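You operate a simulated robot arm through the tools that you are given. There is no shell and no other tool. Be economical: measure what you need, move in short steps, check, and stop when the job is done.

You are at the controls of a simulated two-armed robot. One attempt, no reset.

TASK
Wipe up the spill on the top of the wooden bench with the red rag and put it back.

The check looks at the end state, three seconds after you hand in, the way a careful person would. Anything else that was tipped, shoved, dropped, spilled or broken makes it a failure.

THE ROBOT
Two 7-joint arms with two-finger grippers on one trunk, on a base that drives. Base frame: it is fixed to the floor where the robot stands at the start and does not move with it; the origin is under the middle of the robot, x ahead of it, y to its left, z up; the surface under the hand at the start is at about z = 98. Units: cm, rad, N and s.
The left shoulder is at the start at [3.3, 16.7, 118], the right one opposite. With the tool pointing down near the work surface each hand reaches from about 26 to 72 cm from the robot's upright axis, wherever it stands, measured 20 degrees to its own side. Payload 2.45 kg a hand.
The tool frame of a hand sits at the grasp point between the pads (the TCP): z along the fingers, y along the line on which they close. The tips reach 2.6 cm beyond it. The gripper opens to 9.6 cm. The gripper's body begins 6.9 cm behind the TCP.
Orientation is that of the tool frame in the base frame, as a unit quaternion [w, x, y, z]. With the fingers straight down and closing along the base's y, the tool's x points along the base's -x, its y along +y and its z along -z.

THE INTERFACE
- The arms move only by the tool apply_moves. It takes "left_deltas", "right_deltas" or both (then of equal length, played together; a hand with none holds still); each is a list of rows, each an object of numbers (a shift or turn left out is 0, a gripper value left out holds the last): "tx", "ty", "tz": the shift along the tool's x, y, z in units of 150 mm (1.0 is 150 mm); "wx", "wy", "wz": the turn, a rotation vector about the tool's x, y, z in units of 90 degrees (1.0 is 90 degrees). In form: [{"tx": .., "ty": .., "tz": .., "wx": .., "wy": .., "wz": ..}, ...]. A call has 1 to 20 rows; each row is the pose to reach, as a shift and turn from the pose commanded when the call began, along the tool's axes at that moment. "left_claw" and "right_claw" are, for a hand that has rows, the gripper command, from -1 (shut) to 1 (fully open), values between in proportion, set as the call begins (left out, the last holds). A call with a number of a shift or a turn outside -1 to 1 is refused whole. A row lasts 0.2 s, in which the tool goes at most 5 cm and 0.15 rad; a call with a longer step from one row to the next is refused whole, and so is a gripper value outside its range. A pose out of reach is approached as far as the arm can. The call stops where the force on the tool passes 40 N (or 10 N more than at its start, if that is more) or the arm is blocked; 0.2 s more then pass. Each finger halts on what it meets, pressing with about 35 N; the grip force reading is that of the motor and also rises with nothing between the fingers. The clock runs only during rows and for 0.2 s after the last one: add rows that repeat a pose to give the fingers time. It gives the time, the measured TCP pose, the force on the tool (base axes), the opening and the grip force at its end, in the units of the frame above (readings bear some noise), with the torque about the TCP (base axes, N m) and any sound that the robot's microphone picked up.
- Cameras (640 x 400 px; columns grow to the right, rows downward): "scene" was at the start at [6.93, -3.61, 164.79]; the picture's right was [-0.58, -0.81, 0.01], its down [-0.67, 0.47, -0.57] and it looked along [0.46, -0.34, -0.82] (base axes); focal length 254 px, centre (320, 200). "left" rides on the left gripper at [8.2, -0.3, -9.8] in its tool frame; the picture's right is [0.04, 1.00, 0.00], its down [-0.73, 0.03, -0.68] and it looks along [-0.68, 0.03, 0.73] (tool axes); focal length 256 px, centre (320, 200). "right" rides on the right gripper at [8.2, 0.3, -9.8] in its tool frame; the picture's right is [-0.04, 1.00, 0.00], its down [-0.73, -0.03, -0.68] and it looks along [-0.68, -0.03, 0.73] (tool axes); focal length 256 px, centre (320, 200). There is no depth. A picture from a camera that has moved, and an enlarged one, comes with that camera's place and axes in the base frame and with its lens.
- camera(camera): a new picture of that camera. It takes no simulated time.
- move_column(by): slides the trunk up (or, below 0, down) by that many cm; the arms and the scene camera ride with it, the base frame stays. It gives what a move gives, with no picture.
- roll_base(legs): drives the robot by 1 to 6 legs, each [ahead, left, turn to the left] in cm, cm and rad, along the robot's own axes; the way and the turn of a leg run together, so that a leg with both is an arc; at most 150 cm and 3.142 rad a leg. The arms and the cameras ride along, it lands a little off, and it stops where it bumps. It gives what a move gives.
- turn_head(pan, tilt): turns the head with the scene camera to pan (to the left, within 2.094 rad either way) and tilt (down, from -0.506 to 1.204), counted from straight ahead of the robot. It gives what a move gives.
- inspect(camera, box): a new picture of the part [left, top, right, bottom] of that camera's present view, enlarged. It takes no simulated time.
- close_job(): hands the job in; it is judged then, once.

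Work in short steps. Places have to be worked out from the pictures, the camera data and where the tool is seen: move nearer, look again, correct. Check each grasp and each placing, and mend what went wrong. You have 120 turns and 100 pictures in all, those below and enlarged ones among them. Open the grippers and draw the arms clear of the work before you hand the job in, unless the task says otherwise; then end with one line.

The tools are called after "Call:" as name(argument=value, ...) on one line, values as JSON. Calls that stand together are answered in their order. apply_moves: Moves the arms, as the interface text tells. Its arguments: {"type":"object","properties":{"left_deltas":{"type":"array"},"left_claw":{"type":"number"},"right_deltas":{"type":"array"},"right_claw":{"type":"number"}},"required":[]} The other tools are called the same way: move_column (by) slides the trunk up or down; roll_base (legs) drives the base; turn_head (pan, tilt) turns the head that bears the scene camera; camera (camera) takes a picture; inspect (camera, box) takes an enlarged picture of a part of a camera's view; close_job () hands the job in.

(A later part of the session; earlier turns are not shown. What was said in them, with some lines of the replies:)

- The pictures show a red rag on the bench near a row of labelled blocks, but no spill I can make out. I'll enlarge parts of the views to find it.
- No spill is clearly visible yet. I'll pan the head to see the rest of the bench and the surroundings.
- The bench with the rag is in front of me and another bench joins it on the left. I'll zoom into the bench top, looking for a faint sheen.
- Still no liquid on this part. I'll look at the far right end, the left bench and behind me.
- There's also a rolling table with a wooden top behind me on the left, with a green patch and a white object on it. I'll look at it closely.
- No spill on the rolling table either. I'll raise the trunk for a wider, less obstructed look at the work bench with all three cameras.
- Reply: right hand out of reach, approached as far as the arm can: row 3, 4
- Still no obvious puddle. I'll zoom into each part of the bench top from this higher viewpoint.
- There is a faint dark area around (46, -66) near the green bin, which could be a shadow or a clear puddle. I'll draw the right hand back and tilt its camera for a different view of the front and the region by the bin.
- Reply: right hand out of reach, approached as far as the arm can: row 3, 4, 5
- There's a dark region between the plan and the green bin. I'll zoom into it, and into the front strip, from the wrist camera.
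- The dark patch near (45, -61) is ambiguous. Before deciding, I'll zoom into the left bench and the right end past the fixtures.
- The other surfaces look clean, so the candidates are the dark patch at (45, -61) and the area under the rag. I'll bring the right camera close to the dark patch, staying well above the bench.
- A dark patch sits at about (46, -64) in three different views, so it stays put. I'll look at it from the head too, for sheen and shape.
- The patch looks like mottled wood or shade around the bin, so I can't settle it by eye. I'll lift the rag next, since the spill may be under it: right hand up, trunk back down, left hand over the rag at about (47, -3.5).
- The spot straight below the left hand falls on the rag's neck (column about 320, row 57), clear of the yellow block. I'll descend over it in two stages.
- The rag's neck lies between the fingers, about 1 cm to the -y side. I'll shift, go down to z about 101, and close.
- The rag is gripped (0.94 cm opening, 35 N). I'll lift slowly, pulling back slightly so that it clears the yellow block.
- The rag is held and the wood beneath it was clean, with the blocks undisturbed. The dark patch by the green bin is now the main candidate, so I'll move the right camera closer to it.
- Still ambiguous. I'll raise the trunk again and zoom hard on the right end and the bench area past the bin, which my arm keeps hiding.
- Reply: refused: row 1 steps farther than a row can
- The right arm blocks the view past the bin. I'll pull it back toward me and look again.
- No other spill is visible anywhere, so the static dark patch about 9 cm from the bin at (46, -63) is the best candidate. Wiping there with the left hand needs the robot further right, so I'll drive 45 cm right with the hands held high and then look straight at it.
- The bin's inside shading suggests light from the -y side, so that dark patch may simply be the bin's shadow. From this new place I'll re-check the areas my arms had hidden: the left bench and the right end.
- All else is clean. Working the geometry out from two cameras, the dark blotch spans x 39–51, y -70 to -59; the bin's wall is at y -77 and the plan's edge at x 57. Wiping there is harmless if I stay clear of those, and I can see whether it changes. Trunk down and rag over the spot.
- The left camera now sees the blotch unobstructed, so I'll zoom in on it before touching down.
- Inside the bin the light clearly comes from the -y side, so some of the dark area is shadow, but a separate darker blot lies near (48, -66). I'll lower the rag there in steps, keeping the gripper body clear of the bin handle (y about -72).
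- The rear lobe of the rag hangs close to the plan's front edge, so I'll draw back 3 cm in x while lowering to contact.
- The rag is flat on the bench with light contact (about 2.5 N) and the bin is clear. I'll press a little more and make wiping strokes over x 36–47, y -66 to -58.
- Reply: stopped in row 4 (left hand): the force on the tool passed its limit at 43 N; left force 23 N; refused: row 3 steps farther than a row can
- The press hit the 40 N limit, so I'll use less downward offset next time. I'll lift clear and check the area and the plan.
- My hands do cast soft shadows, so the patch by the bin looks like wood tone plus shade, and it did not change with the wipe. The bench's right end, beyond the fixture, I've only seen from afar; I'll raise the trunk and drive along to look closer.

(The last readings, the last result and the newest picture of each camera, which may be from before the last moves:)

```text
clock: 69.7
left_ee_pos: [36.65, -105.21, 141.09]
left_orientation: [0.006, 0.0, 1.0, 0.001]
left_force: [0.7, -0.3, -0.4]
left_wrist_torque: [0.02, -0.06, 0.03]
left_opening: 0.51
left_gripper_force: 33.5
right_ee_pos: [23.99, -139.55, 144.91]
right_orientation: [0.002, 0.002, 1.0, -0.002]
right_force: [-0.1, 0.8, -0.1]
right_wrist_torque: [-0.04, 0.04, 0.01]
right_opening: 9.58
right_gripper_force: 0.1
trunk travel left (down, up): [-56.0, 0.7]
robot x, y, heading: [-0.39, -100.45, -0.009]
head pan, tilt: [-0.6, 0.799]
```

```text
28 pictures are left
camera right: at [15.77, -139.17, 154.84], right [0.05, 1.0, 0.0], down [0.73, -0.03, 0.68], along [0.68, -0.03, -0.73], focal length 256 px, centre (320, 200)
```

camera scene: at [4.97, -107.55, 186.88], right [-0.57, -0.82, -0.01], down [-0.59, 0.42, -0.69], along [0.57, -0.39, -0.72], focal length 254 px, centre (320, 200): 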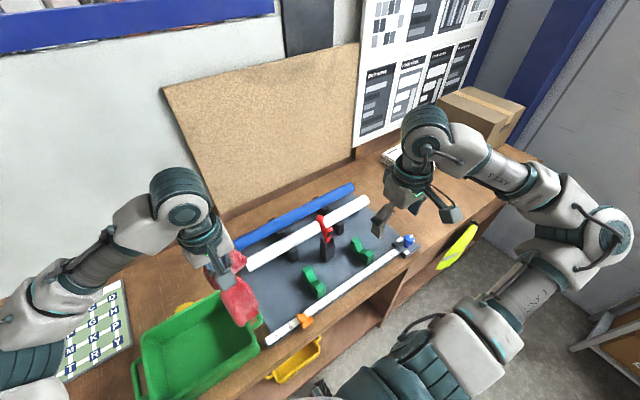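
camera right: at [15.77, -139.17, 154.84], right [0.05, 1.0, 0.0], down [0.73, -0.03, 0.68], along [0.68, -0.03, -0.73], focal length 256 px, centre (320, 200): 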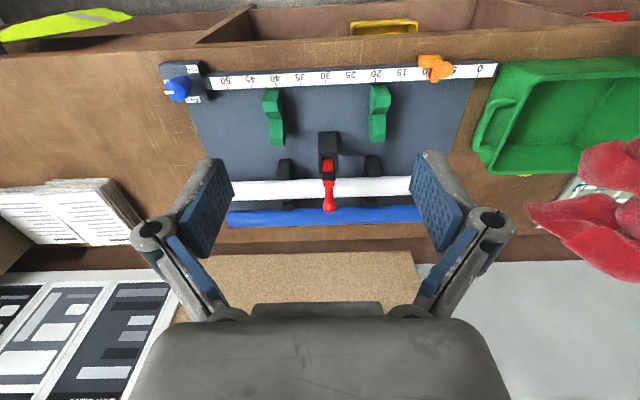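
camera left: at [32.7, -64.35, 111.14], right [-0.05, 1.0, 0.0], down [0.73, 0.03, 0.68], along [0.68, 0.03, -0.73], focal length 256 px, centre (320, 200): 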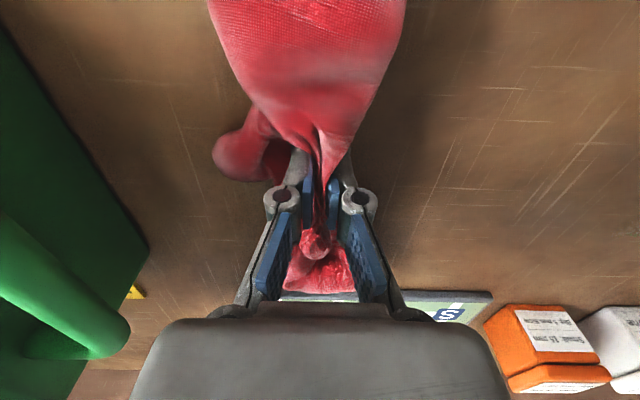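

From here the right end is visible over and beside the fixture; I'll zoom there.

Call:
inspect(camera="right", box=[0, 40, 220, 190])

Call:
inspect(camera="scene", box=[350, 130, 560, 260])

```text
2.67 times, centred on (110, 115) of right
camera zoom: at [15.77, -139.17, 154.84], right [0.05, 1.0, 0.0], down [0.73, -0.03, 0.68], along [0.68, -0.03, -0.73], focal length 683 px, centre (880, 427)
```

zoom: 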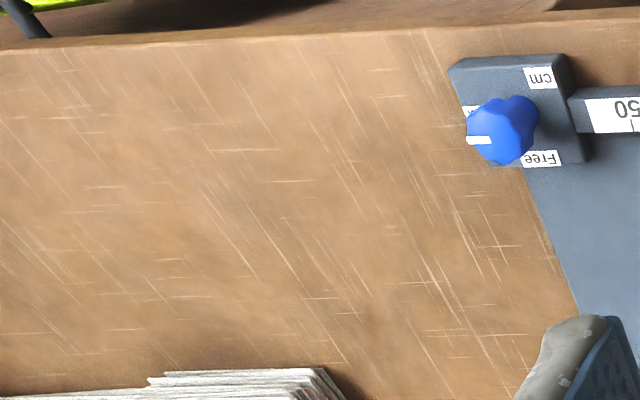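

```text
3.05 times, centred on (455, 195) of scene
camera zoom: at [4.97, -107.55, 186.88], right [-0.57, -0.82, -0.01], down [-0.59, 0.42, -0.69], along [0.57, -0.39, -0.72], focal length 774 px, centre (-91, 215)
```

zoom: 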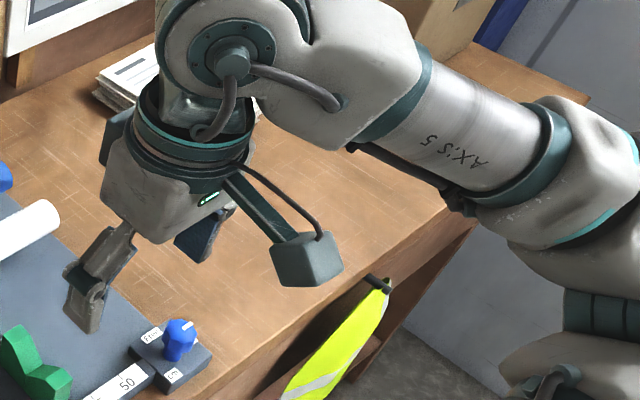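

The right end is clean too. Going back over my earlier zooms, though, three of them show a faint greyish speckle at the same spot, about (42, -34) in the middle of the open bench. That's consistent from three viewpoints, so I'll drive back and look at it closely.

Call:
roll_base(legs=[[0, 60, 0]])

Call:
apply_moves(left_deltas=[{"ty": 0.3}, {"ty": 0.6}, {"ty": 0.9}, {"ty": 0.9}], right_deltas=[{"ty": 0.0}, {"ty": 0}, {"ty": 0}, {"ty": 0}])

Call:
turn_head(pan=0.0, tilt=1.0)

Call:
camera(camera="scene")

```text
clock: 73.1
left_ee_pos: [36.81, -42.98, 141.05]
left_orientation: [0.005, -0.004, 1.0, -0.004]
left_force: [0.5, 0.3, 0.6]
left_wrist_torque: [0.0, 0.01, 0.0]
left_opening: 0.53
left_gripper_force: 33.9
right_ee_pos: [24.55, -77.44, 145.37]
right_orientation: [0.002, -0.001, 1.0, -0.004]
right_force: [0.2, 0.9, 0.3]
right_wrist_torque: [-0.02, -0.01, 0.0]
right_opening: 9.58
right_gripper_force: 0.0
trunk travel left (down, up): [-56.0, 0.7]
robot x, y, heading: [0.29, -39.18, 0.005]
head pan, tilt: [-0.6, 0.799]
```

```text
clock: 74.1
left_ee_pos: [36.54, -29.46, 141.11]
left_orientation: [0.008, -0.004, 1.0, -0.003]
left_force: [-0.1, 0.3, -0.6]
left_wrist_torque: [0.03, -0.05, 0.03]
left_opening: 0.49
left_gripper_force: 33.3
right_ee_pos: [24.41, -77.23, 145.38]
right_orientation: [0.002, 0.0, 1.0, -0.004]
right_force: [-0.6, -0.8, 0.1]
right_wrist_torque: [-0.03, -0.01, -0.02]
right_opening: 9.62
right_gripper_force: 0.1
trunk travel left (down, up): [-56.0, 0.7]
robot x, y, heading: [-0.0, -39.43, 0.004]
head pan, tilt: [-0.6, 0.799]
```

```text
clock: 75.1
left_ee_pos: [36.49, -29.31, 141.17]
left_orientation: [0.008, -0.005, 1.0, -0.003]
left_force: [-0.5, 0.1, 0.3]
left_wrist_torque: [0.05, -0.02, 0.04]
left_opening: 0.49
left_gripper_force: 33.3
right_ee_pos: [24.41, -77.29, 145.34]
right_orientation: [0.003, -0.001, 1.0, -0.005]
right_force: [0.3, -0.2, 0.3]
right_wrist_torque: [0.01, -0.03, -0.02]
right_opening: 9.59
right_gripper_force: 0.1
trunk travel left (down, up): [-56.0, 0.7]
robot x, y, heading: [0.17, -39.05, 0.002]
head pan, tilt: [0.0, 1.0]
```

```text
25 pictures are left
camera scene: at [5.56, -38.36, 185.45], right [0.0, -1.0, 0.01], down [-0.84, 0.0, -0.54], along [0.54, 0.0, -0.84], focal length 254 px, centre (320, 200)
```

scene: 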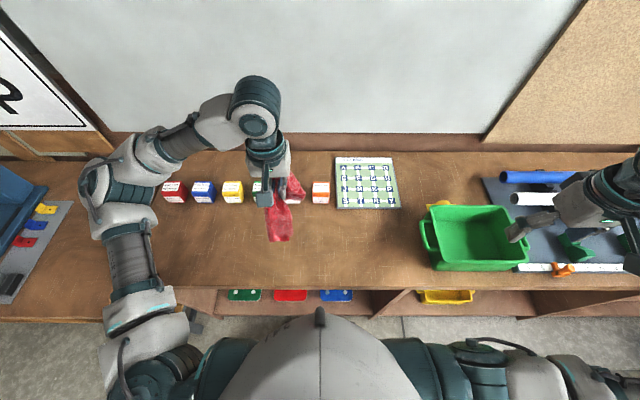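

The suspect spot projects to about (306, 246) here. I'll zoom hard.

Call:
inspect(camera="scene", box=[265, 205, 365, 275])

```text
5.71 times, centred on (315, 240) of scene
camera zoom: at [5.56, -38.36, 185.45], right [0.0, -1.0, 0.01], down [-0.84, 0.0, -0.54], along [0.54, 0.0, -0.84], focal length 1451 px, centre (349, -29)
```

zoom: 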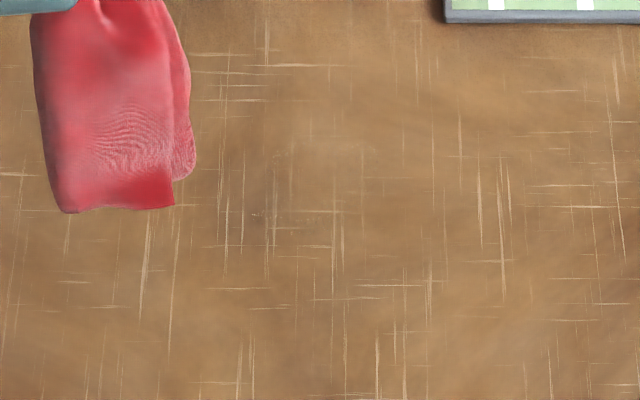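

There's a faint speckled area around zoom (255–370, 145–220), unlike the rest of the wood. I'll move the left hand aside and bring the right camera close.

Call:
apply_moves(left_deltas=[{"ty": 0.3}, {"ty": 0.6}, {"ty": 0.9}, {"ty": 1.0}, {"ty": 1.0}], right_deltas=[{"ty": 0.3}, {"ty": 0.6}, {"ty": 0.9}, {"ty": 1.0}, {"ty": 1.0}])

Call:
apply_moves(right_deltas=[{"ty": 0.3}, {"ty": 0.6}, {"ty": 0.9}, {"ty": 1.0, "tz": 0.2}, {"ty": 1.0, "tz": 0.5}, {"ty": 1.0, "tz": 0.8}, {"ty": 1.0, "tz": 1.0}, {"ty": 1.0, "tz": 1.0}])

Call:
camera(camera="right")

```text
clock: 76.5
left_ee_pos: [36.16, -17.73, 141.53]
left_orientation: [0.009, -0.001, 1.0, 0.006]
left_force: [0.4, -0.8, -1.3]
left_wrist_torque: [0.01, 0.02, 0.0]
left_opening: 0.49
left_gripper_force: 33.8
right_ee_pos: [23.98, -65.47, 145.11]
right_orientation: [0.005, 0.0, 1.0, 0.007]
right_force: [0.2, 0.5, -0.2]
right_wrist_torque: [-0.05, 0.0, 0.0]
right_opening: 9.63
right_gripper_force: 0.0
trunk travel left (down, up): [-56.0, 0.7]
robot x, y, heading: [0.32, -39.53, 0.003]
head pan, tilt: [0.0, 1.0]
stopped in row 5 (left hand): the arm was blocked; the commanded pose is now the measured one
```

```text
clock: 78.3
left_ee_pos: [36.05, -17.11, 141.37]
left_orientation: [0.008, 0.0, 1.0, 0.004]
left_force: [-0.3, 0.3, -0.1]
left_wrist_torque: [0.03, -0.03, -0.01]
left_opening: 0.5
left_gripper_force: 33.7
right_ee_pos: [24.23, -49.85, 130.33]
right_orientation: [0.004, -0.001, 1.0, 0.004]
right_force: [-0.5, 0.5, -0.1]
right_wrist_torque: [-0.02, 0.05, 0.01]
right_opening: 9.62
right_gripper_force: 0.0
trunk travel left (down, up): [-56.0, 0.7]
robot x, y, heading: [0.76, -39.86, 0.001]
head pan, tilt: [0.0, 1.0]
```

```text
23 pictures are left
camera right: at [16.05, -49.47, 140.11], right [0.04, 1.0, 0.01], down [0.73, -0.04, 0.68], along [0.68, -0.02, -0.73], focal length 256 px, centre (320, 200)
```

right: 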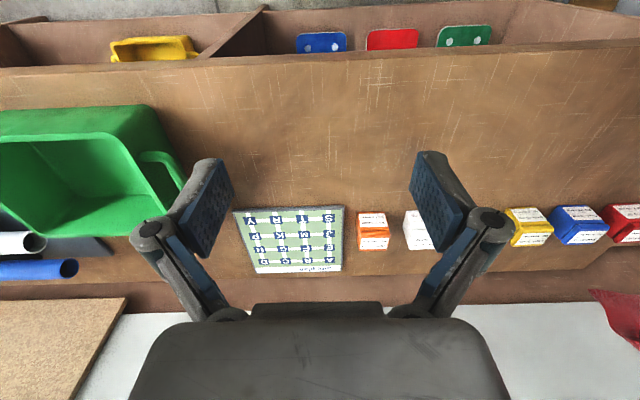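

Call:
inspect(camera="right", box=[330, 70, 490, 170])

```text
4.00 times, centred on (410, 120) of right
camera zoom: at [16.05, -49.47, 140.11], right [0.04, 1.0, 0.01], down [0.73, -0.04, 0.68], along [0.68, -0.02, -0.73], focal length 1024 px, centre (-40, 520)
```

zoom: 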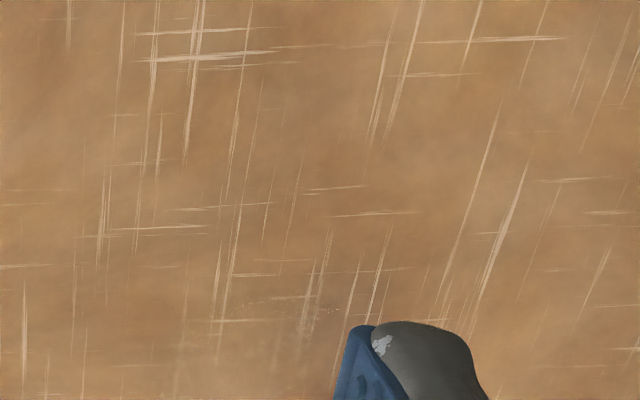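

Specks lie right beside the finger's image, near (44, -34). I'll bring the camera closer so that the spot falls between the open fingers.

Call:
apply_moves(right_deltas=[{"ty": 0.3}, {"ty": 0.6, "tx": -0.1}, {"ty": 0.85, "tx": -0.2}, {"ty": 0.9, "tx": -0.3, "tz": 0.25}, {"ty": 0.9, "tx": -0.3, "tz": 0.5}, {"ty": 0.9, "tx": -0.3, "tz": 0.75}, {"ty": 0.9, "tx": -0.3, "tz": 0.95}, {"ty": 0.9, "tx": -0.3, "tz": 0.95}])

Call:
camera(camera="right")

Call:
inspect(camera="right", box=[220, 90, 420, 215])

```text
clock: 80.1
left_ee_pos: [36.02, -14.52, 141.0]
left_orientation: [0.009, -0.002, 1.0, -0.005]
left_force: [-0.8, 0.0, -1.0]
left_wrist_torque: [-0.02, -0.01, 0.03]
left_opening: 0.5
left_gripper_force: 33.2
right_ee_pos: [29.63, -47.77, 120.8]
right_orientation: [0.003, 0.0, 1.0, -0.003]
right_force: [0.4, 0.7, 0.2]
right_wrist_torque: [0.03, -0.01, -0.02]
right_opening: 9.6
right_gripper_force: 0.0
right hand out of reach, approached as far as the arm can: row 1, 2, 3, 4, 5, 6, 7, 8
trunk travel left (down, up): [-56.0, 0.7]
robot x, y, heading: [0.38, -39.45, 0.004]
head pan, tilt: [0.0, 1.0]
```

```text
21 pictures are left
camera right: at [21.29, -47.3, 130.6], right [0.04, 1.0, -0.01], down [0.73, -0.02, 0.68], along [0.68, -0.03, -0.73], focal length 256 px, centre (320, 200)
```

right: 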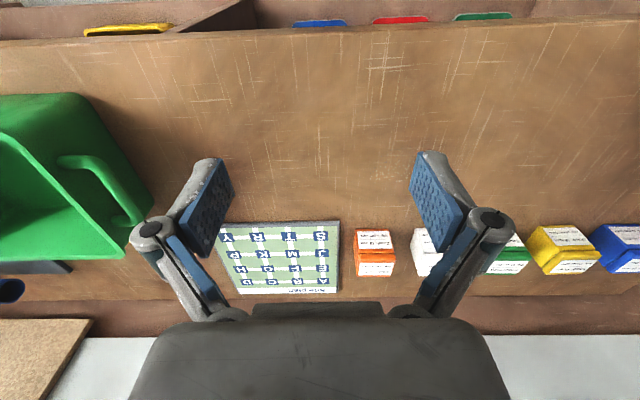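

```text
3.20 times, centred on (320, 152) of right
camera zoom: at [21.29, -47.3, 130.6], right [0.04, 1.0, -0.01], down [0.73, -0.02, 0.68], along [0.68, -0.03, -0.73], focal length 819 px, centre (320, 352)
```

zoom: 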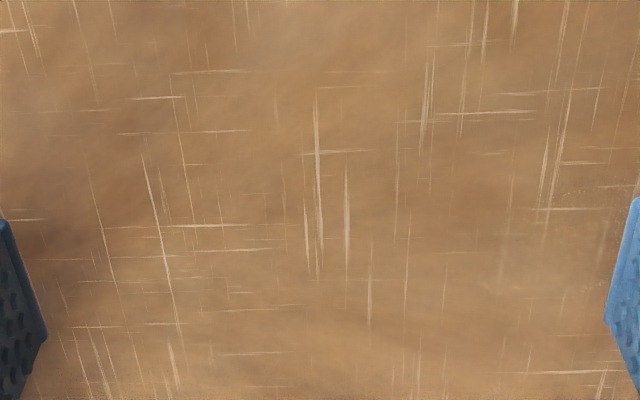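

Now it shows: a faint clear film with a speckled rim, which two cameras place at x 41–49, y -40 to -32 (centre about (45, -36)). That is the spill. I'll withdraw the right hand, lower the trunk and bring the rag over it.

Call:
apply_moves(right_deltas=[{"tz": -0.3}, {"tz": -0.6, "ty": -0.1}, {"tz": -0.9, "ty": -0.2}, {"tz": -1.0, "ty": -0.45}, {"tz": -1.0, "ty": -0.75}, {"tz": -1.0, "ty": -1.0}, {"tz": -1.0, "ty": -1.0}])

Call:
apply_moves(left_deltas=[{"ty": -0.3}, {"ty": -0.6}, {"ty": -0.9, "tx": -0.1}, {"ty": -1.0, "tx": -0.3}, {"ty": -1.0, "tx": -0.45}, {"ty": -1.0, "tx": -0.45}])

Call:
move_column(by=-21)

Call:
turn_head(pan=0.0, tilt=1.0)

Call:
camera(camera="scene")

Call:
inspect(camera="scene", box=[250, 160, 410, 280])

```text
clock: 81.7
left_ee_pos: [36.12, -15.48, 141.15]
left_orientation: [0.009, -0.004, 1.0, 0.0]
left_force: [0.9, -0.4, -0.5]
left_wrist_torque: [0.04, 0.02, 0.03]
left_opening: 0.48
left_gripper_force: 33.7
right_ee_pos: [28.97, -63.7, 135.56]
right_orientation: [0.002, -0.002, 1.0, -0.002]
right_force: [0.6, -0.3, -0.3]
right_wrist_torque: [0.03, -0.02, -0.02]
right_opening: 9.57
right_gripper_force: 0.1
trunk travel left (down, up): [-56.0, 0.7]
robot x, y, heading: [0.11, -39.43, 0.001]
head pan, tilt: [0.0, 1.0]
```

```text
clock: 83.1
left_ee_pos: [42.69, -28.46, 141.18]
left_orientation: [0.008, -0.002, 1.0, -0.007]
left_force: [0.2, -0.3, 0.2]
left_wrist_torque: [0.01, 0.0, 0.01]
left_opening: 0.49
left_gripper_force: 33.5
right_ee_pos: [29.1, -61.75, 135.83]
right_orientation: [0.003, -0.001, 1.0, -0.008]
right_force: [0.2, -0.4, 0.4]
right_wrist_torque: [0.06, -0.02, 0.02]
right_opening: 9.61
right_gripper_force: 0.1
trunk travel left (down, up): [-56.0, 0.7]
robot x, y, heading: [0.37, -39.52, 0.006]
head pan, tilt: [0.0, 1.0]
```

```text
clock: 85.3
left_ee_pos: [42.8, -35.08, 120.54]
left_orientation: [0.009, 0.0, 1.0, 0.015]
left_force: [-1.3, -2.3, -0.5]
left_wrist_torque: [0.17, -0.09, 0.0]
left_opening: 0.49
left_gripper_force: 34.2
right_ee_pos: [28.99, -67.74, 114.11]
right_orientation: [0.004, 0.0, 1.0, 0.015]
right_force: [-0.4, 0.1, 0.4]
right_wrist_torque: [0.05, -0.03, -0.04]
right_opening: 9.59
right_gripper_force: 0.0
trunk travel left (down, up): [-35.0, 21.7]
robot x, y, heading: [0.13, -40.15, 0.003]
head pan, tilt: [0.0, 1.0]
```

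```text
clock: 85.9
left_ee_pos: [42.96, -29.24, 120.24]
left_orientation: [0.009, -0.004, 1.0, -0.006]
left_force: [0.3, 0.4, -0.5]
left_wrist_torque: [-0.05, 0.04, 0.02]
left_opening: 0.49
left_gripper_force: 34.0
right_ee_pos: [29.14, -62.21, 115.0]
right_orientation: [0.002, -0.003, 1.0, -0.006]
right_force: [0.5, 0.3, -0.4]
right_wrist_torque: [0.0, 0.01, 0.02]
right_opening: 9.63
right_gripper_force: 0.0
trunk travel left (down, up): [-35.0, 21.7]
robot x, y, heading: [0.4, -39.39, 0.002]
head pan, tilt: [0.0, 1.0]
```

```text
19 pictures are left
camera scene: at [8.23, -35.55, 164.42], right [0.0, -1.0, 0.03], down [-0.84, -0.02, -0.54], along [0.54, -0.02, -0.84], focal length 254 px, centre (320, 200)
```

scene: 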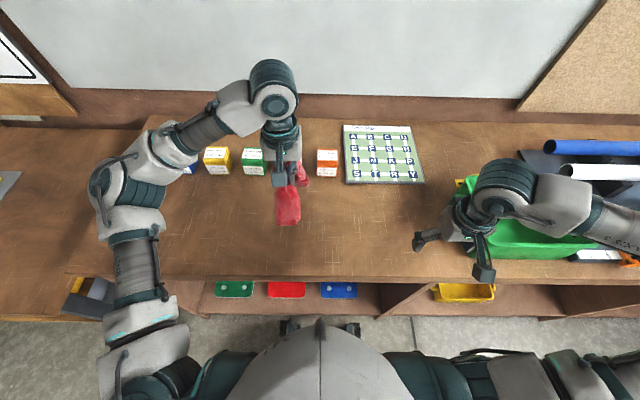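

```text
3.33 times, centred on (330, 220) of scene
camera zoom: at [8.23, -35.55, 164.42], right [0.0, -1.0, 0.03], down [-0.84, -0.02, -0.54], along [0.54, -0.02, -0.84], focal length 846 px, centre (287, 133)
```

zoom: 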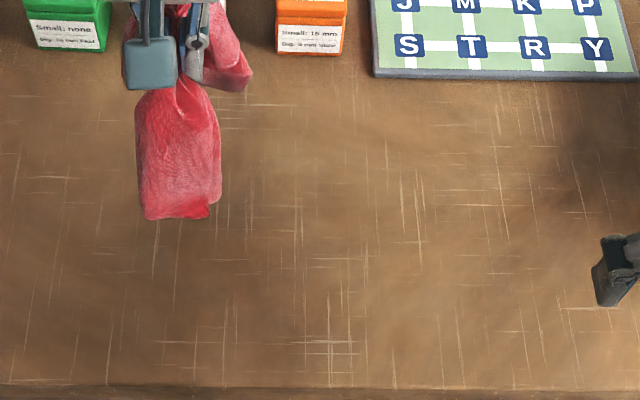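

The readings settle at left hand (43, -29). The spill lies in front of the orange block, so I'll move 7 cm right and down in steps to light contact.

Call:
apply_moves(left_deltas=[{"ty": -0.2}, {"ty": -0.4}, {"ty": -0.47, "tz": 0.2}, {"ty": -0.47, "tz": 0.5}, {"ty": -0.47, "tz": 0.8}, {"ty": -0.47, "tz": 1.0}, {"ty": -0.47, "tz": 1.0}, {"ty": -0.47, "tz": 1.0}])

Call:
apply_moves(left_deltas=[{"tz": 0.1}, {"tz": 0.2}, {"tz": 0.22}, {"tz": 0.22}])

Call:
camera(camera="left")

```text
clock: 87.7
left_ee_pos: [43.23, -36.19, 105.29]
left_orientation: [0.009, -0.004, 1.0, -0.006]
left_force: [1.0, 1.0, 0.0]
left_wrist_torque: [-0.05, 0.05, 0.04]
left_opening: 0.49
left_gripper_force: 33.6
right_ee_pos: [29.17, -62.08, 115.09]
right_orientation: [0.003, -0.002, 1.0, -0.007]
right_force: [0.0, -0.2, -0.2]
right_wrist_torque: [0.0, -0.02, 0.01]
right_opening: 9.59
right_gripper_force: 0.0
trunk travel left (down, up): [-35.0, 21.7]
robot x, y, heading: [0.3, -39.21, 0.0]
head pan, tilt: [0.0, 1.0]
```

```text
clock: 88.7
left_ee_pos: [43.23, -39.17, 102.22]
left_orientation: [0.008, 0.0, 1.0, 0.004]
left_force: [-0.3, 0.1, 0.8]
left_wrist_torque: [0.06, -0.03, 0.02]
left_opening: 0.49
left_gripper_force: 33.4
right_ee_pos: [29.13, -64.97, 114.46]
right_orientation: [0.002, -0.001, 1.0, 0.005]
right_force: [0.4, -0.4, 0.5]
right_wrist_torque: [0.06, 0.0, -0.03]
right_opening: 9.6
right_gripper_force: 0.1
trunk travel left (down, up): [-35.0, 21.7]
robot x, y, heading: [0.39, -39.84, -0.002]
head pan, tilt: [0.0, 1.0]
```

```text
17 pictures are left
camera left: at [34.79, -39.52, 111.87], right [-0.04, 1.0, 0.01], down [0.72, 0.03, 0.69], along [0.69, 0.04, -0.72], focal length 256 px, centre (320, 200)
```

left: 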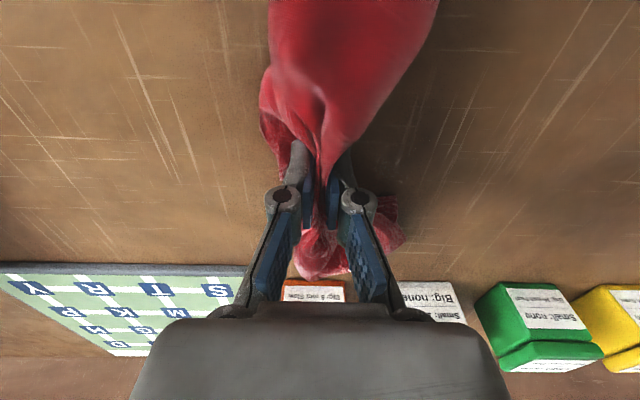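

The rag lies flat; its rear lobe reaches x about 57, short of the orange block, so I'll keep the hand at x no more than 45. I'll wipe in zigzags with light pressure over x 37–45 and y -42 to -29.

Call:
apply_moves(left_deltas=[{"tz": 0.05}, {"tz": 0.06, "ty": 0.2}, {"tz": 0.06, "ty": 0.45}, {"tz": 0.06, "ty": 0.45, "tx": 0.15}, {"tz": 0.06, "ty": 0.2, "tx": 0.15}, {"tz": 0.06, "ty": -0.05, "tx": 0.15}, {"tz": 0.06, "ty": -0.3, "tx": 0.15}, {"tz": 0.06, "ty": -0.3, "tx": 0.35}, {"tz": 0.06, "ty": -0.05, "tx": 0.35}, {"tz": 0.06, "ty": 0.2, "tx": 0.35}, {"tz": 0.06, "ty": 0.45, "tx": 0.35}, {"tz": 0.06, "ty": 0.35, "tx": 0.15}, {"tz": 0.06, "ty": 0.3, "tx": -0.1}, {"tz": 0.06, "ty": 0.1, "tx": -0.1}, {"tz": 0.06, "ty": -0.1, "tx": -0.1}, {"tz": 0.06, "ty": -0.3, "tx": -0.1}, {"tz": 0.06, "ty": -0.1, "tx": 0}, {"tz": 0.06, "ty": 0, "tx": 0.1}])

```text
clock: 92.7
left_ee_pos: [41.59, -37.59, 101.37]
left_orientation: [0.009, -0.001, 1.0, -0.006]
left_force: [0.4, 0.5, 0.4]
left_wrist_torque: [-0.06, 0.0, 0.03]
left_opening: 0.5
left_gripper_force: 33.5
right_ee_pos: [28.92, -63.29, 115.09]
right_orientation: [0.004, 0.0, 1.0, -0.004]
right_force: [-0.9, 0.6, -0.3]
right_wrist_torque: [-0.02, 0.0, 0.0]
right_opening: 9.6
right_gripper_force: 0.1
trunk travel left (down, up): [-35.0, 21.7]
robot x, y, heading: [0.14, -40.33, 0.001]
head pan, tilt: [0.0, 1.0]
stopped in row 18 (left hand): the arm was blocked; the commanded pose is now the measured one
```

The pass went through with little force. I'll repeat with slightly more pressure and front-to-back strokes.

Call:
apply_moves(left_deltas=[{"tz": 0.03}, {"tz": 0.03, "tx": -0.2, "ty": -0.2}, {"tz": 0.03, "tx": 0.05, "ty": -0.25}, {"tz": 0.03, "tx": 0.3, "ty": -0.25}, {"tz": 0.03, "tx": 0.05, "ty": -0.1}, {"tz": 0.03, "tx": -0.2, "ty": 0}, {"tz": 0.03, "tx": 0.05, "ty": 0.05}, {"tz": 0.03, "tx": 0.3, "ty": 0.1}, {"tz": 0.03, "tx": 0.05, "ty": 0.2}, {"tz": 0.03, "tx": -0.2, "ty": 0.25}, {"tz": 0.03, "tx": 0.05, "ty": 0.35}, {"tz": 0.03, "tx": 0.3, "ty": 0.4}, {"tz": 0.03, "tx": 0.05, "ty": 0.5}, {"tz": 0.03, "tx": -0.2, "ty": 0.5}, {"tz": 0.03, "tx": -0.1, "ty": 0.3}, {"tz": 0.03, "tx": -0.1, "ty": 0.1}])

Call:
apply_moves(left_deltas=[{"tz": -0.2}, {"tz": -0.4}, {"tz": -0.6, "ty": 0.2}, {"tz": -0.8, "ty": 0.4}, {"tz": -1.0, "ty": 0.6}, {"tz": -1.0, "ty": 0.85}, {"tz": -1.0, "ty": 1.0}, {"tz": -1.0, "ty": 1.0}])

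Call:
inspect(camera="scene", box=[250, 160, 410, 280])

```text
clock: 96.3
left_ee_pos: [42.82, -35.63, 101.09]
left_orientation: [0.012, 0.0, 1.0, -0.011]
left_force: [0.0, -0.3, 0.4]
left_wrist_torque: [-0.06, 0.04, 0.01]
left_opening: 0.48
left_gripper_force: 33.0
right_ee_pos: [28.57, -62.77, 115.23]
right_orientation: [0.005, 0.001, 1.0, -0.008]
right_force: [-0.3, 0.3, -0.4]
right_wrist_torque: [-0.05, 0.0, -0.02]
right_opening: 9.6
right_gripper_force: 0.0
trunk travel left (down, up): [-35.0, 21.7]
robot x, y, heading: [0.03, -40.71, -0.004]
head pan, tilt: [0.0, 1.0]
stopped in row 16 (left hand): the arm was blocked; the commanded pose is now the measured one
```

```text
clock: 98.1
left_ee_pos: [42.52, -20.0, 115.82]
left_orientation: [0.01, 0.0, 1.0, -0.011]
left_force: [-0.4, 0.8, -0.3]
left_wrist_torque: [-0.04, 0.05, 0.03]
left_opening: 0.49
left_gripper_force: 33.7
right_ee_pos: [28.41, -62.55, 115.38]
right_orientation: [0.005, 0.002, 1.0, -0.008]
right_force: [-0.5, 0.4, 0.5]
right_wrist_torque: [0.04, -0.01, 0.02]
right_opening: 9.63
right_gripper_force: 0.1
trunk travel left (down, up): [-35.0, 21.7]
robot x, y, heading: [0.51, -40.7, 0.002]
head pan, tilt: [0.0, 1.0]
```

```text
3.33 times, centred on (330, 220) of scene
camera zoom: at [8.13, -41.01, 164.49], right [0.0, -1.0, 0.0], down [-0.84, 0.0, -0.54], along [0.54, 0.0, -0.84], focal length 846 px, centre (287, 133)
```

zoom: 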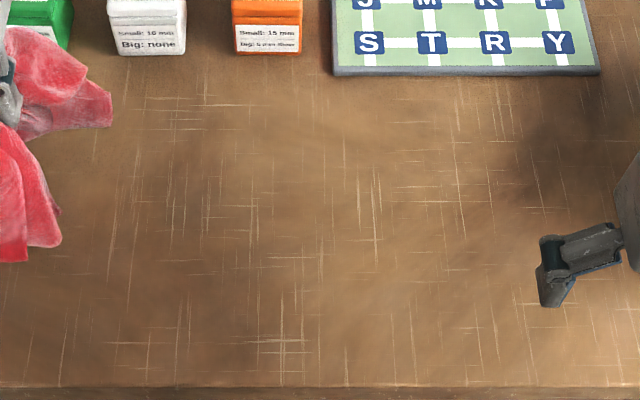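

The blocks and plan are undisturbed. I'll zoom on the wiped spot to see whether the speckled film is gone.

Call:
inspect(camera="scene", box=[260, 180, 350, 240])

Call:
inspect(camera="left", box=[0, 0, 290, 200])

```text
6.67 times, centred on (305, 210) of scene
camera zoom: at [8.13, -41.01, 164.49], right [0.0, -1.0, 0.0], down [-0.84, 0.0, -0.54], along [0.54, 0.0, -0.84], focal length 1693 px, centre (420, 133)
```

zoom: 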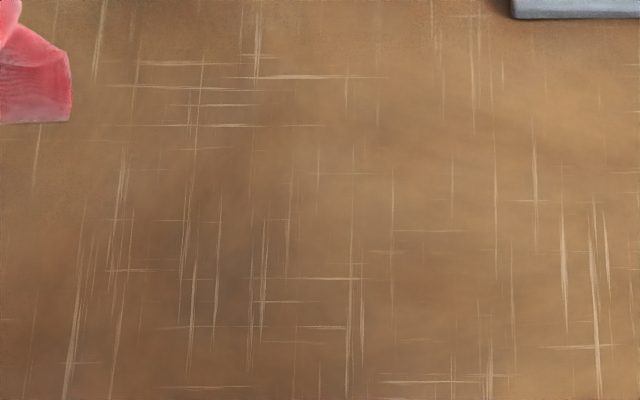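

```text
2.00 times, centred on (145, 100) of left
camera zoom: at [34.15, -20.09, 125.52], right [-0.04, 1.0, -0.02], down [0.72, 0.04, 0.69], along [0.69, 0.01, -0.72], focal length 512 px, centre (670, 400)
```

zoom: 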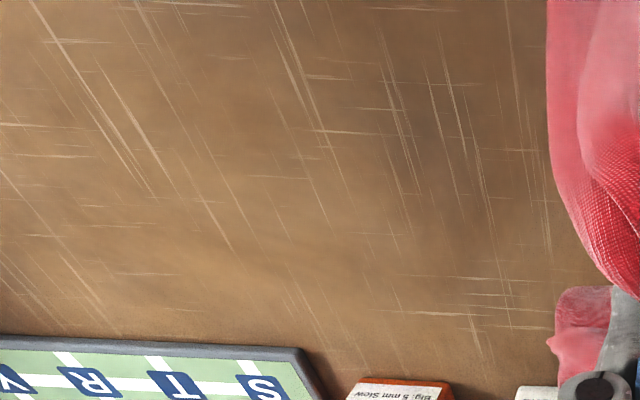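

The speckles are gone: the same scratch crossings are now clean in both views. Now to return the rag: I'll lift both hands a little and drive back to the starting place.

Call:
apply_moves(left_deltas=[{"tz": -0.2}, {"tz": -0.4}, {"tz": -0.5}, {"tz": -0.5}], right_deltas=[{"tz": -0.2}, {"tz": -0.4}, {"tz": -0.6}, {"tz": -0.6}])

Call:
roll_base(legs=[[0, 40, 0]])

Call:
turn_head(pan=-0.2, tilt=0.9)

Call:
camera(camera="scene")

```text
clock: 99.3
left_ee_pos: [42.13, -17.97, 123.12]
left_orientation: [0.011, -0.002, 1.0, -0.017]
left_force: [0.2, 1.1, -0.1]
left_wrist_torque: [0.0, 0.0, 0.05]
left_opening: 0.49
left_gripper_force: 33.4
right_ee_pos: [28.15, -60.59, 124.8]
right_orientation: [0.008, 0.0, 1.0, -0.016]
right_force: [-0.1, -1.0, 0.0]
right_wrist_torque: [-0.03, -0.03, 0.01]
right_opening: 9.59
right_gripper_force: 0.1
trunk travel left (down, up): [-35.0, 21.7]
robot x, y, heading: [0.41, -40.34, -0.006]
head pan, tilt: [0.0, 1.0]
stopped in row 4 (left hand): the arm was blocked; the commanded pose is now the measured one
```

```text
clock: 101.8
left_ee_pos: [42.13, 19.97, 123.35]
left_orientation: [0.011, -0.002, 1.0, -0.01]
left_force: [-0.2, 0.4, -1.2]
left_wrist_torque: [0.01, 0.02, 0.01]
left_opening: 0.49
left_gripper_force: 33.4
right_ee_pos: [28.09, -22.63, 124.53]
right_orientation: [0.005, -0.001, 1.0, -0.007]
right_force: [-0.1, -0.5, -0.4]
right_wrist_torque: [0.02, 0.01, 0.03]
right_opening: 9.61
right_gripper_force: 0.0
trunk travel left (down, up): [-35.0, 21.7]
robot x, y, heading: [0.27, -0.42, 0.006]
head pan, tilt: [0.0, 1.0]
```

```text
clock: 102.5
left_ee_pos: [41.81, 17.04, 123.85]
left_orientation: [0.013, 0.0, 1.0, -0.002]
left_force: [-1.2, -1.2, -1.2]
left_wrist_torque: [0.16, -0.04, -0.01]
left_opening: 0.5
left_gripper_force: 34.1
right_ee_pos: [27.66, -25.52, 124.17]
right_orientation: [0.007, 0.001, 1.0, 0.003]
right_force: [0.5, -0.1, -0.1]
right_wrist_torque: [0.09, 0.02, -0.03]
right_opening: 9.62
right_gripper_force: 0.0
trunk travel left (down, up): [-35.0, 21.7]
robot x, y, heading: [0.16, -1.34, 0.001]
head pan, tilt: [-0.201, 0.901]
```

```text
13 pictures are left
camera scene: at [8.54, -8.81, 165.05], right [-0.2, -0.98, -0.03], down [-0.77, 0.18, -0.61], along [0.61, -0.1, -0.79], focal length 254 px, centre (320, 200)
```

scene: 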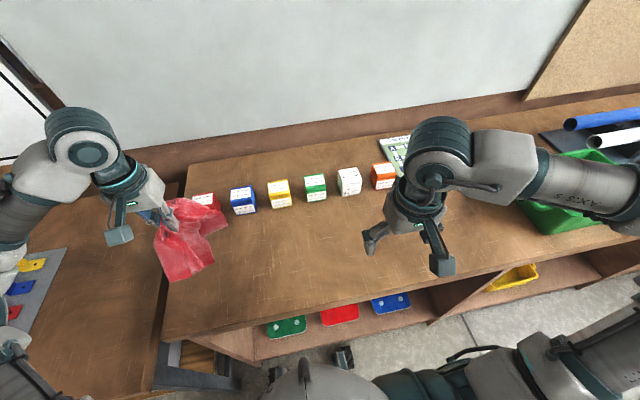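

I'll let the swaying settle, then bring the left hand back toward the rag's original grasp point (47, -4.6).

Call:
apply_moves(left_deltas=[{}, {}, {}, {}, {}, {}, {}, {}])

Call:
apply_moves(left_deltas=[{"ty": -0.3}, {"ty": -0.6}, {"ty": -0.9, "tx": -0.1}, {"ty": -1.0, "tx": -0.25}, {"ty": -1.0, "tx": -0.25}, {"ty": -1.0, "tx": -0.25}, {"ty": -1.0, "tx": -0.25}])

```text
clock: 104.5
left_ee_pos: [41.5, 21.05, 123.3]
left_orientation: [0.014, -0.001, 1.0, -0.018]
left_force: [-0.4, 1.6, -0.4]
left_wrist_torque: [-0.07, 0.0, 0.02]
left_opening: 0.47
left_gripper_force: 34.0
right_ee_pos: [27.39, -21.48, 124.98]
right_orientation: [0.008, -0.001, 1.0, -0.013]
right_force: [-0.1, 0.5, 0.5]
right_wrist_torque: [-0.06, 0.0, 0.01]
right_opening: 9.61
right_gripper_force: 0.1
trunk travel left (down, up): [-35.0, 21.7]
robot x, y, heading: [0.35, -1.52, -0.004]
head pan, tilt: [-0.201, 0.901]
stopped in row 8 (left hand): the arm was blocked; the commanded pose is now the measured one
```

```text
clock: 106.3
left_ee_pos: [44.96, 4.5, 124.21]
left_orientation: [0.017, 0.002, 1.0, -0.015]
left_force: [-0.9, 0.3, -0.5]
left_wrist_torque: [-0.02, 0.01, 0.06]
left_opening: 0.5
left_gripper_force: 34.2
right_ee_pos: [27.07, -22.84, 124.94]
right_orientation: [0.009, 0.001, 1.0, -0.011]
right_force: [-0.4, 0.2, -0.2]
right_wrist_torque: [-0.06, 0.02, 0.01]
right_opening: 9.61
right_gripper_force: 0.1
trunk travel left (down, up): [-35.0, 21.7]
robot x, y, heading: [0.26, -3.11, 0.0]
head pan, tilt: [-0.201, 0.901]
stopped in row 7 (left hand): the arm was blocked; the commanded pose is now the measured one
```

The base is swaying gently, so I'll keep checking the readings. Next I move over the drop point.

Call:
apply_moves(left_deltas=[{"ty": -0.2}, {"ty": -0.4, "tx": -0.1}, {"ty": -0.6, "tx": -0.1}, {"ty": -0.6, "tx": -0.1}])

Call:
camera(camera="left")

```text
clock: 107.3
left_ee_pos: [46.49, -1.78, 124.45]
left_orientation: [0.015, 0.0, 1.0, -0.026]
left_force: [1.8, 0.5, 0.9]
left_wrist_torque: [0.02, 0.13, 0.01]
left_opening: 0.48
left_gripper_force: 33.4
right_ee_pos: [27.22, -20.18, 125.37]
right_orientation: [0.008, 0.0, 1.0, -0.021]
right_force: [0.4, -0.3, 0.0]
right_wrist_torque: [0.02, 0.03, 0.0]
right_opening: 9.61
right_gripper_force: 0.0
trunk travel left (down, up): [-35.0, 21.7]
robot x, y, heading: [0.1, -2.21, 0.0]
head pan, tilt: [-0.201, 0.901]
```

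```text
12 pictures are left
camera left: at [37.98, -1.55, 134.14], right [-0.04, 1.0, -0.05], down [0.71, 0.06, 0.7], along [0.7, -0.01, -0.71], focal length 256 px, centre (320, 200)
```

left: 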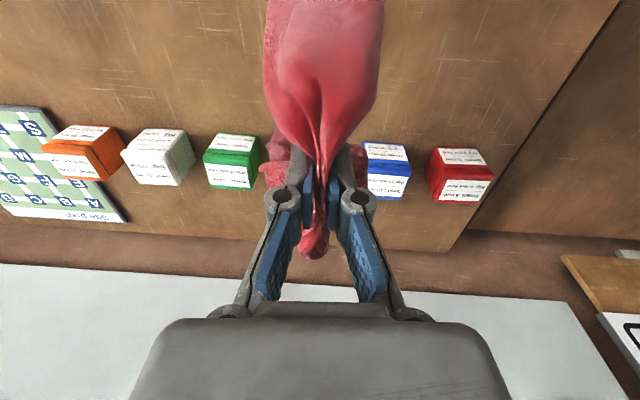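

The blue and red blocks sit at the same image columns as when I first hovered here, so the hand is over the original spot. I'll lower with x 1.5 cm back, so that the rear lobe does not push the yellow block.

Call:
apply_moves(left_deltas=[{"tx": 0.1, "ty": -0.05, "tz": 0.2}, {"tx": 0.1, "ty": -0.05, "tz": 0.45}, {"tx": 0.1, "ty": -0.05, "tz": 0.7}, {"tx": 0.1, "ty": -0.05, "tz": 0.9}, {"tx": 0.1, "ty": -0.05, "tz": 1.0}, {"tx": 0.1, "ty": -0.05, "tz": 1.0}])

Call:
apply_moves(left_deltas=[{"tz": 0.15}, {"tz": 0.3}, {"tz": 0.4}, {"tz": 0.46}, {"tz": 0.46}])

Call:
camera(camera="left")

```text
clock: 108.9
left_ee_pos: [45.06, -11.57, 109.61]
left_orientation: [0.018, 0.005, 1.0, 0.002]
left_force: [-1.2, -1.4, 0.1]
left_wrist_torque: [0.12, -0.13, 0.03]
left_opening: 0.48
left_gripper_force: 33.5
right_ee_pos: [26.83, -29.06, 124.19]
right_orientation: [0.009, 0.003, 1.0, 0.011]
right_force: [0.9, 0.4, 0.6]
right_wrist_torque: [-0.01, -0.01, -0.01]
right_opening: 9.57
right_gripper_force: 0.1
trunk travel left (down, up): [-35.0, 21.7]
robot x, y, heading: [0.13, -3.51, 0.002]
head pan, tilt: [-0.201, 0.901]
stopped in row 6 (left hand): the arm was blocked; the commanded pose is now the measured one
```

```text
clock: 110.3
left_ee_pos: [45.23, -3.06, 102.94]
left_orientation: [0.019, 0.0, 0.999, -0.027]
left_force: [1.0, 0.8, -0.2]
left_wrist_torque: [-0.01, 0.13, -0.01]
left_opening: 0.48
left_gripper_force: 33.3
right_ee_pos: [26.76, -19.54, 125.55]
right_orientation: [0.012, -0.001, 1.0, -0.025]
right_force: [0.1, 0.3, 0.2]
right_wrist_torque: [0.03, -0.04, 0.03]
right_opening: 9.59
right_gripper_force: 0.0
trunk travel left (down, up): [-35.0, 21.7]
robot x, y, heading: [0.16, -2.4, -0.003]
head pan, tilt: [-0.201, 0.901]
stopped in row 5 (left hand): the arm was blocked; the commanded pose is now the measured one
```

```text
11 pictures are left
camera left: at [36.65, -2.91, 112.52], right [-0.04, 1.0, -0.06], down [0.71, 0.07, 0.7], along [0.71, -0.01, -0.71], focal length 256 px, centre (320, 200)
```

left: 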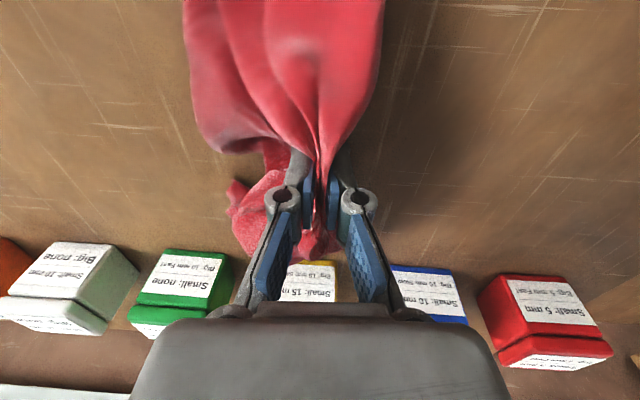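

The robot's body is rocking sideways, so I'll hold still until it calms before releasing.

Call:
apply_moves(left_deltas=[{}, {}, {}, {}, {}, {}, {}, {}, {}, {}, {}, {}, {}, {}, {}, {}, {}, {}, {}, {}])

Call:
apply_moves(left_deltas=[{}, {}, {}])

```text
clock: 114.5
left_ee_pos: [45.25, -5.33, 102.96]
left_orientation: [0.02, 0.001, 1.0, -0.018]
left_force: [0.0, 0.2, -0.2]
left_wrist_torque: [0.02, -0.03, 0.01]
left_opening: 0.47
left_gripper_force: 33.6
right_ee_pos: [26.6, -21.98, 125.15]
right_orientation: [0.011, 0.0, 1.0, -0.013]
right_force: [-0.2, -0.3, -0.1]
right_wrist_torque: [-0.03, 0.01, 0.01]
right_opening: 9.59
right_gripper_force: 0.1
trunk travel left (down, up): [-35.0, 21.7]
robot x, y, heading: [0.14, -2.15, 0.003]
head pan, tilt: [-0.201, 0.901]
```

```text
clock: 115.3
left_ee_pos: [45.11, -7.96, 102.75]
left_orientation: [0.019, 0.003, 1.0, -0.008]
left_force: [-0.8, -1.8, -0.1]
left_wrist_torque: [0.04, 0.0, 0.03]
left_opening: 0.47
left_gripper_force: 33.1
right_ee_pos: [26.61, -25.11, 124.74]
right_orientation: [0.011, 0.002, 1.0, -0.001]
right_force: [0.4, 0.1, 0.5]
right_wrist_torque: [0.04, -0.02, 0.0]
right_opening: 9.63
right_gripper_force: 0.1
trunk travel left (down, up): [-35.0, 21.7]
robot x, y, heading: [0.07, -3.09, -0.003]
head pan, tilt: [-0.201, 0.901]
```

Call:
apply_moves(left_deltas=[{}, {}, {}, {}, {}, {}, {}, {}, {}, {}, {}, {}, {}, {}, {}, {}, {}, {}, {}, {}])

Call:
apply_moves(left_deltas=[{"ty": 0.05}, {"ty": 0.1}, {"ty": 0.1, "tz": 0.05}, {"ty": 0.1, "tz": 0.08}, {"ty": 0.1, "tz": 0.08}, {"ty": 0.1, "tz": 0.08}, {"ty": 0.1, "tz": 0.08}])

Call:
camera(camera="scene")

```text
clock: 119.5
left_ee_pos: [45.03, -7.46, 102.94]
left_orientation: [0.02, 0.001, 1.0, -0.011]
left_force: [-1.1, -1.1, 0.6]
left_wrist_torque: [0.13, -0.06, 0.01]
left_opening: 0.5
left_gripper_force: 33.9
right_ee_pos: [26.68, -24.3, 124.86]
right_orientation: [0.011, 0.001, 1.0, -0.007]
right_force: [-0.3, -0.4, 0.2]
right_wrist_torque: [0.02, 0.02, 0.06]
right_opening: 9.61
right_gripper_force: 0.1
trunk travel left (down, up): [-35.0, 21.7]
robot x, y, heading: [0.21, -3.01, 0.003]
head pan, tilt: [-0.201, 0.901]
```

```text
clock: 121.3
left_ee_pos: [45.05, -5.21, 101.88]
left_orientation: [0.021, 0.001, 1.0, -0.009]
left_force: [-0.9, -0.4, 1.7]
left_wrist_torque: [0.11, 0.0, 0.06]
left_opening: 0.48
left_gripper_force: 33.4
right_ee_pos: [26.53, -23.58, 124.89]
right_orientation: [0.012, 0.0, 1.0, -0.005]
right_force: [-0.2, -0.4, -0.4]
right_wrist_torque: [0.03, 0.01, -0.04]
right_opening: 9.6
right_gripper_force: 0.1
trunk travel left (down, up): [-35.0, 21.7]
robot x, y, heading: [0.48, -1.54, -0.005]
head pan, tilt: [-0.201, 0.901]
stopped in row 7 (left hand): the arm was blocked; the commanded pose is now the measured one
```

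```text
10 pictures are left
camera scene: at [8.74, -2.56, 165.2], right [-0.2, -0.98, 0.01], down [-0.77, 0.15, -0.62], along [0.61, -0.13, -0.78], focal length 254 px, centre (320, 200)
```

scene: 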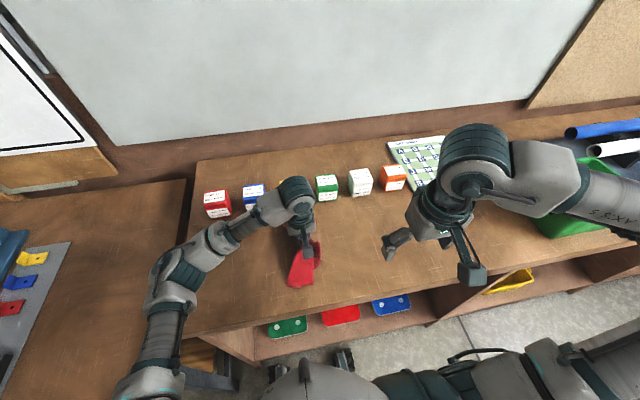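

The rag rests at its original place (45, -5) with light contact. I'll open the gripper and go straight up.

Call:
apply_moves(left_deltas=[{}, {}, {}, {}], left_claw=1)

Call:
apply_moves(left_deltas=[{"tz": -0.1}, {"tz": -0.25}, {"tz": -0.5}, {"tz": -0.8}, {"tz": -1.0}, {"tz": -1.0}])

Call:
camera(camera="left")

```text
clock: 122.5
left_ee_pos: [44.81, -7.73, 101.98]
left_orientation: [0.023, 0.003, 1.0, -0.002]
left_force: [-1.6, 0.3, 0.7]
left_wrist_torque: [0.05, -0.08, 0.03]
left_opening: 9.58
left_gripper_force: 0.0
right_ee_pos: [26.06, -26.38, 124.61]
right_orientation: [0.012, 0.002, 1.0, 0.003]
right_force: [0.3, 0.6, 0.4]
right_wrist_torque: [0.02, 0.0, 0.02]
right_opening: 9.61
right_gripper_force: 0.1
trunk travel left (down, up): [-35.0, 21.7]
robot x, y, heading: [0.17, -2.66, -0.0]
head pan, tilt: [-0.201, 0.901]
stopped in row 4 (left hand): the arm was blocked; the commanded pose is now the measured one
```

```text
clock: 123.9
left_ee_pos: [44.28, -3.62, 117.02]
left_orientation: [0.021, 0.001, 1.0, -0.017]
left_force: [-0.1, -0.3, 0.4]
left_wrist_torque: [-0.03, 0.02, 0.04]
left_opening: 9.59
left_gripper_force: 0.1
right_ee_pos: [26.23, -22.1, 125.35]
right_orientation: [0.013, 0.001, 1.0, -0.015]
right_force: [-1.0, 0.1, -0.8]
right_wrist_torque: [-0.03, -0.01, 0.01]
right_opening: 9.62
right_gripper_force: 0.0
trunk travel left (down, up): [-35.0, 21.7]
robot x, y, heading: [0.35, -2.28, -0.0]
head pan, tilt: [-0.201, 0.901]
```

```text
9 pictures are left
camera left: at [35.62, -3.6, 126.55], right [-0.04, 1.0, -0.04], down [0.7, 0.05, 0.71], along [0.71, 0.0, -0.7], focal length 256 px, centre (320, 200)
```

left: 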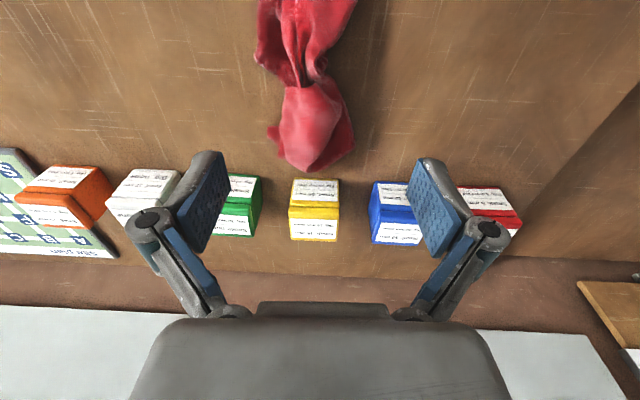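

The rag lies flat in front of the yellow block, as at the start, and no block has moved. I'll raise both hands clear and move the right one back, then take a last look at the wiped spot.

Call:
apply_moves(left_deltas=[{"tz": -0.2}, {"tz": -0.4}, {"tz": -0.5, "tx": 0.2}, {"tz": -0.5, "tx": 0.4}, {"tz": -0.5, "tx": 0.4}], right_deltas=[{"ty": -0.3}, {"ty": -0.6}, {"ty": -0.8, "tz": -0.1}, {"ty": -1.0, "tz": -0.3}, {"ty": -1.0, "tz": -0.3}])

Call:
apply_moves(right_deltas=[{"ty": -0.2}, {"ty": -0.4}, {"ty": -0.4}, {"ty": -0.4}, {"ty": -0.4}, {"ty": -0.4}])

Call:
camera(camera="scene")

Call:
inspect(camera="right", box=[280, 30, 480, 180])

```text
clock: 125.3
left_ee_pos: [37.42, -6.04, 124.22]
left_orientation: [0.024, 0.003, 1.0, -0.009]
left_force: [-0.4, 1.3, -0.5]
left_wrist_torque: [0.01, -0.03, -0.01]
left_opening: 9.62
left_gripper_force: 0.1
right_ee_pos: [25.45, -39.88, 129.65]
right_orientation: [0.013, 0.001, 1.0, -0.004]
right_force: [0.8, 1.4, 0.4]
right_wrist_torque: [-0.02, 0.04, -0.01]
right_opening: 9.64
right_gripper_force: 0.1
trunk travel left (down, up): [-35.0, 21.7]
robot x, y, heading: [0.34, -3.17, -0.002]
head pan, tilt: [-0.201, 0.901]
stopped in row 5 (left hand): the arm was blocked; the commanded pose is now the measured one
```

```text
clock: 126.7
left_ee_pos: [37.54, -5.96, 124.35]
left_orientation: [0.023, 0.003, 1.0, -0.011]
left_force: [-0.6, 0.3, 0.1]
left_wrist_torque: [-0.01, -0.02, 0.02]
left_opening: 9.65
left_gripper_force: 0.0
right_ee_pos: [25.66, -45.66, 129.85]
right_orientation: [0.014, 0.002, 1.0, -0.005]
right_force: [-0.5, 0.2, 0.9]
right_wrist_torque: [0.01, -0.01, 0.01]
right_opening: 9.61
right_gripper_force: 0.1
trunk travel left (down, up): [-35.0, 21.7]
robot x, y, heading: [0.18, -3.3, -0.004]
head pan, tilt: [-0.201, 0.901]
```

```text
8 pictures are left
camera scene: at [8.67, -3.56, 165.22], right [-0.2, -0.98, 0.01], down [-0.77, 0.15, -0.62], along [0.61, -0.13, -0.78], focal length 254 px, centre (320, 200)
```

scene: 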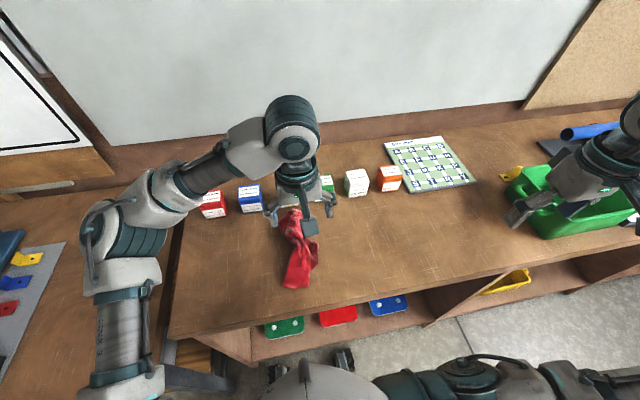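

```text
2.67 times, centred on (380, 105) of right
camera zoom: at [17.28, -45.18, 139.49], right [0.04, 1.0, -0.01], down [0.71, -0.03, 0.7], along [0.7, -0.04, -0.72], focal length 683 px, centre (160, 453)
```

zoom: 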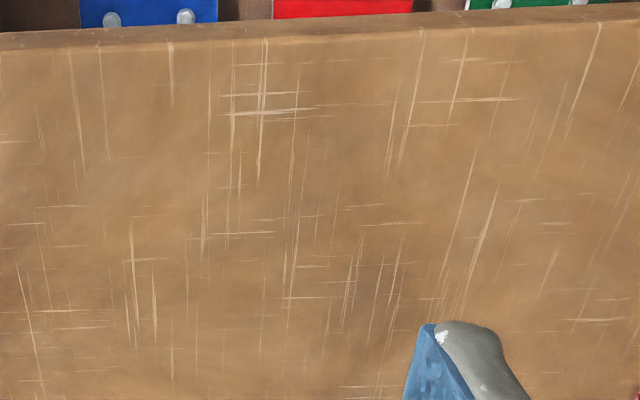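

The scratch cluster where the specks were is now clean. One last zoom from the head camera for any residue around it.

Call:
inspect(camera="scene", box=[310, 175, 450, 265])

Call:
inspect(camera="right", box=[230, 100, 420, 220])

```text
4.44 times, centred on (380, 220) of scene
camera zoom: at [8.67, -3.56, 165.22], right [-0.2, -0.98, 0.01], down [-0.77, 0.15, -0.62], along [0.61, -0.13, -0.78], focal length 1129 px, centre (53, 111)
```

zoom: 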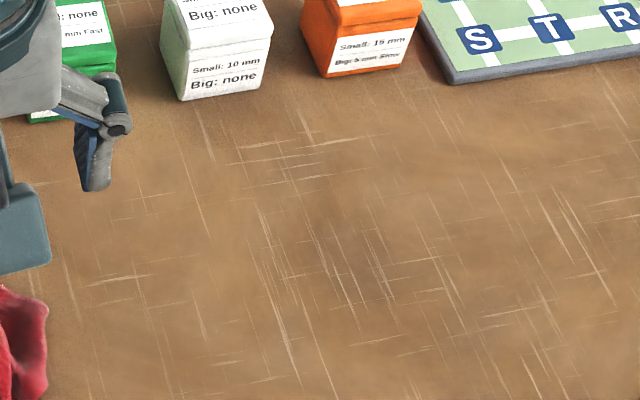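

```text
3.33 times, centred on (325, 160) of right
camera zoom: at [17.28, -45.18, 139.49], right [0.04, 1.0, -0.01], down [0.71, -0.03, 0.7], along [0.7, -0.04, -0.72], focal length 853 px, centre (303, 333)
```

zoom: 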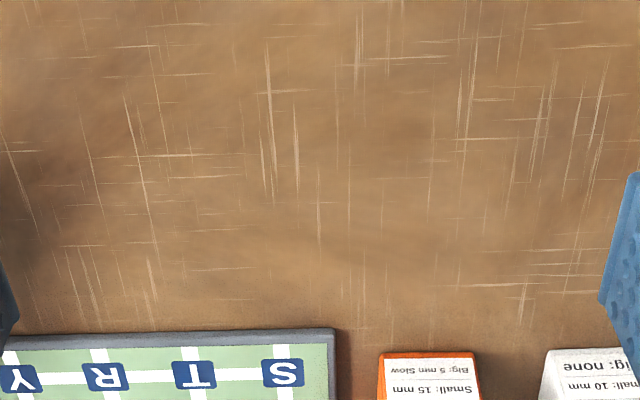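

No residue is left, the rag is back in its place, the grippers are open and both hands are clear above the bench, so I'm handing in.

Call:
close_job()

```text
The job is handed in.
```

I found a faint clear spill on the bench in front of the orange block, wiped it up with the red rag, and laid the rag back within about 2 cm of where it was. No residue showed in the last zoomed pictures, and nothing else looked moved.
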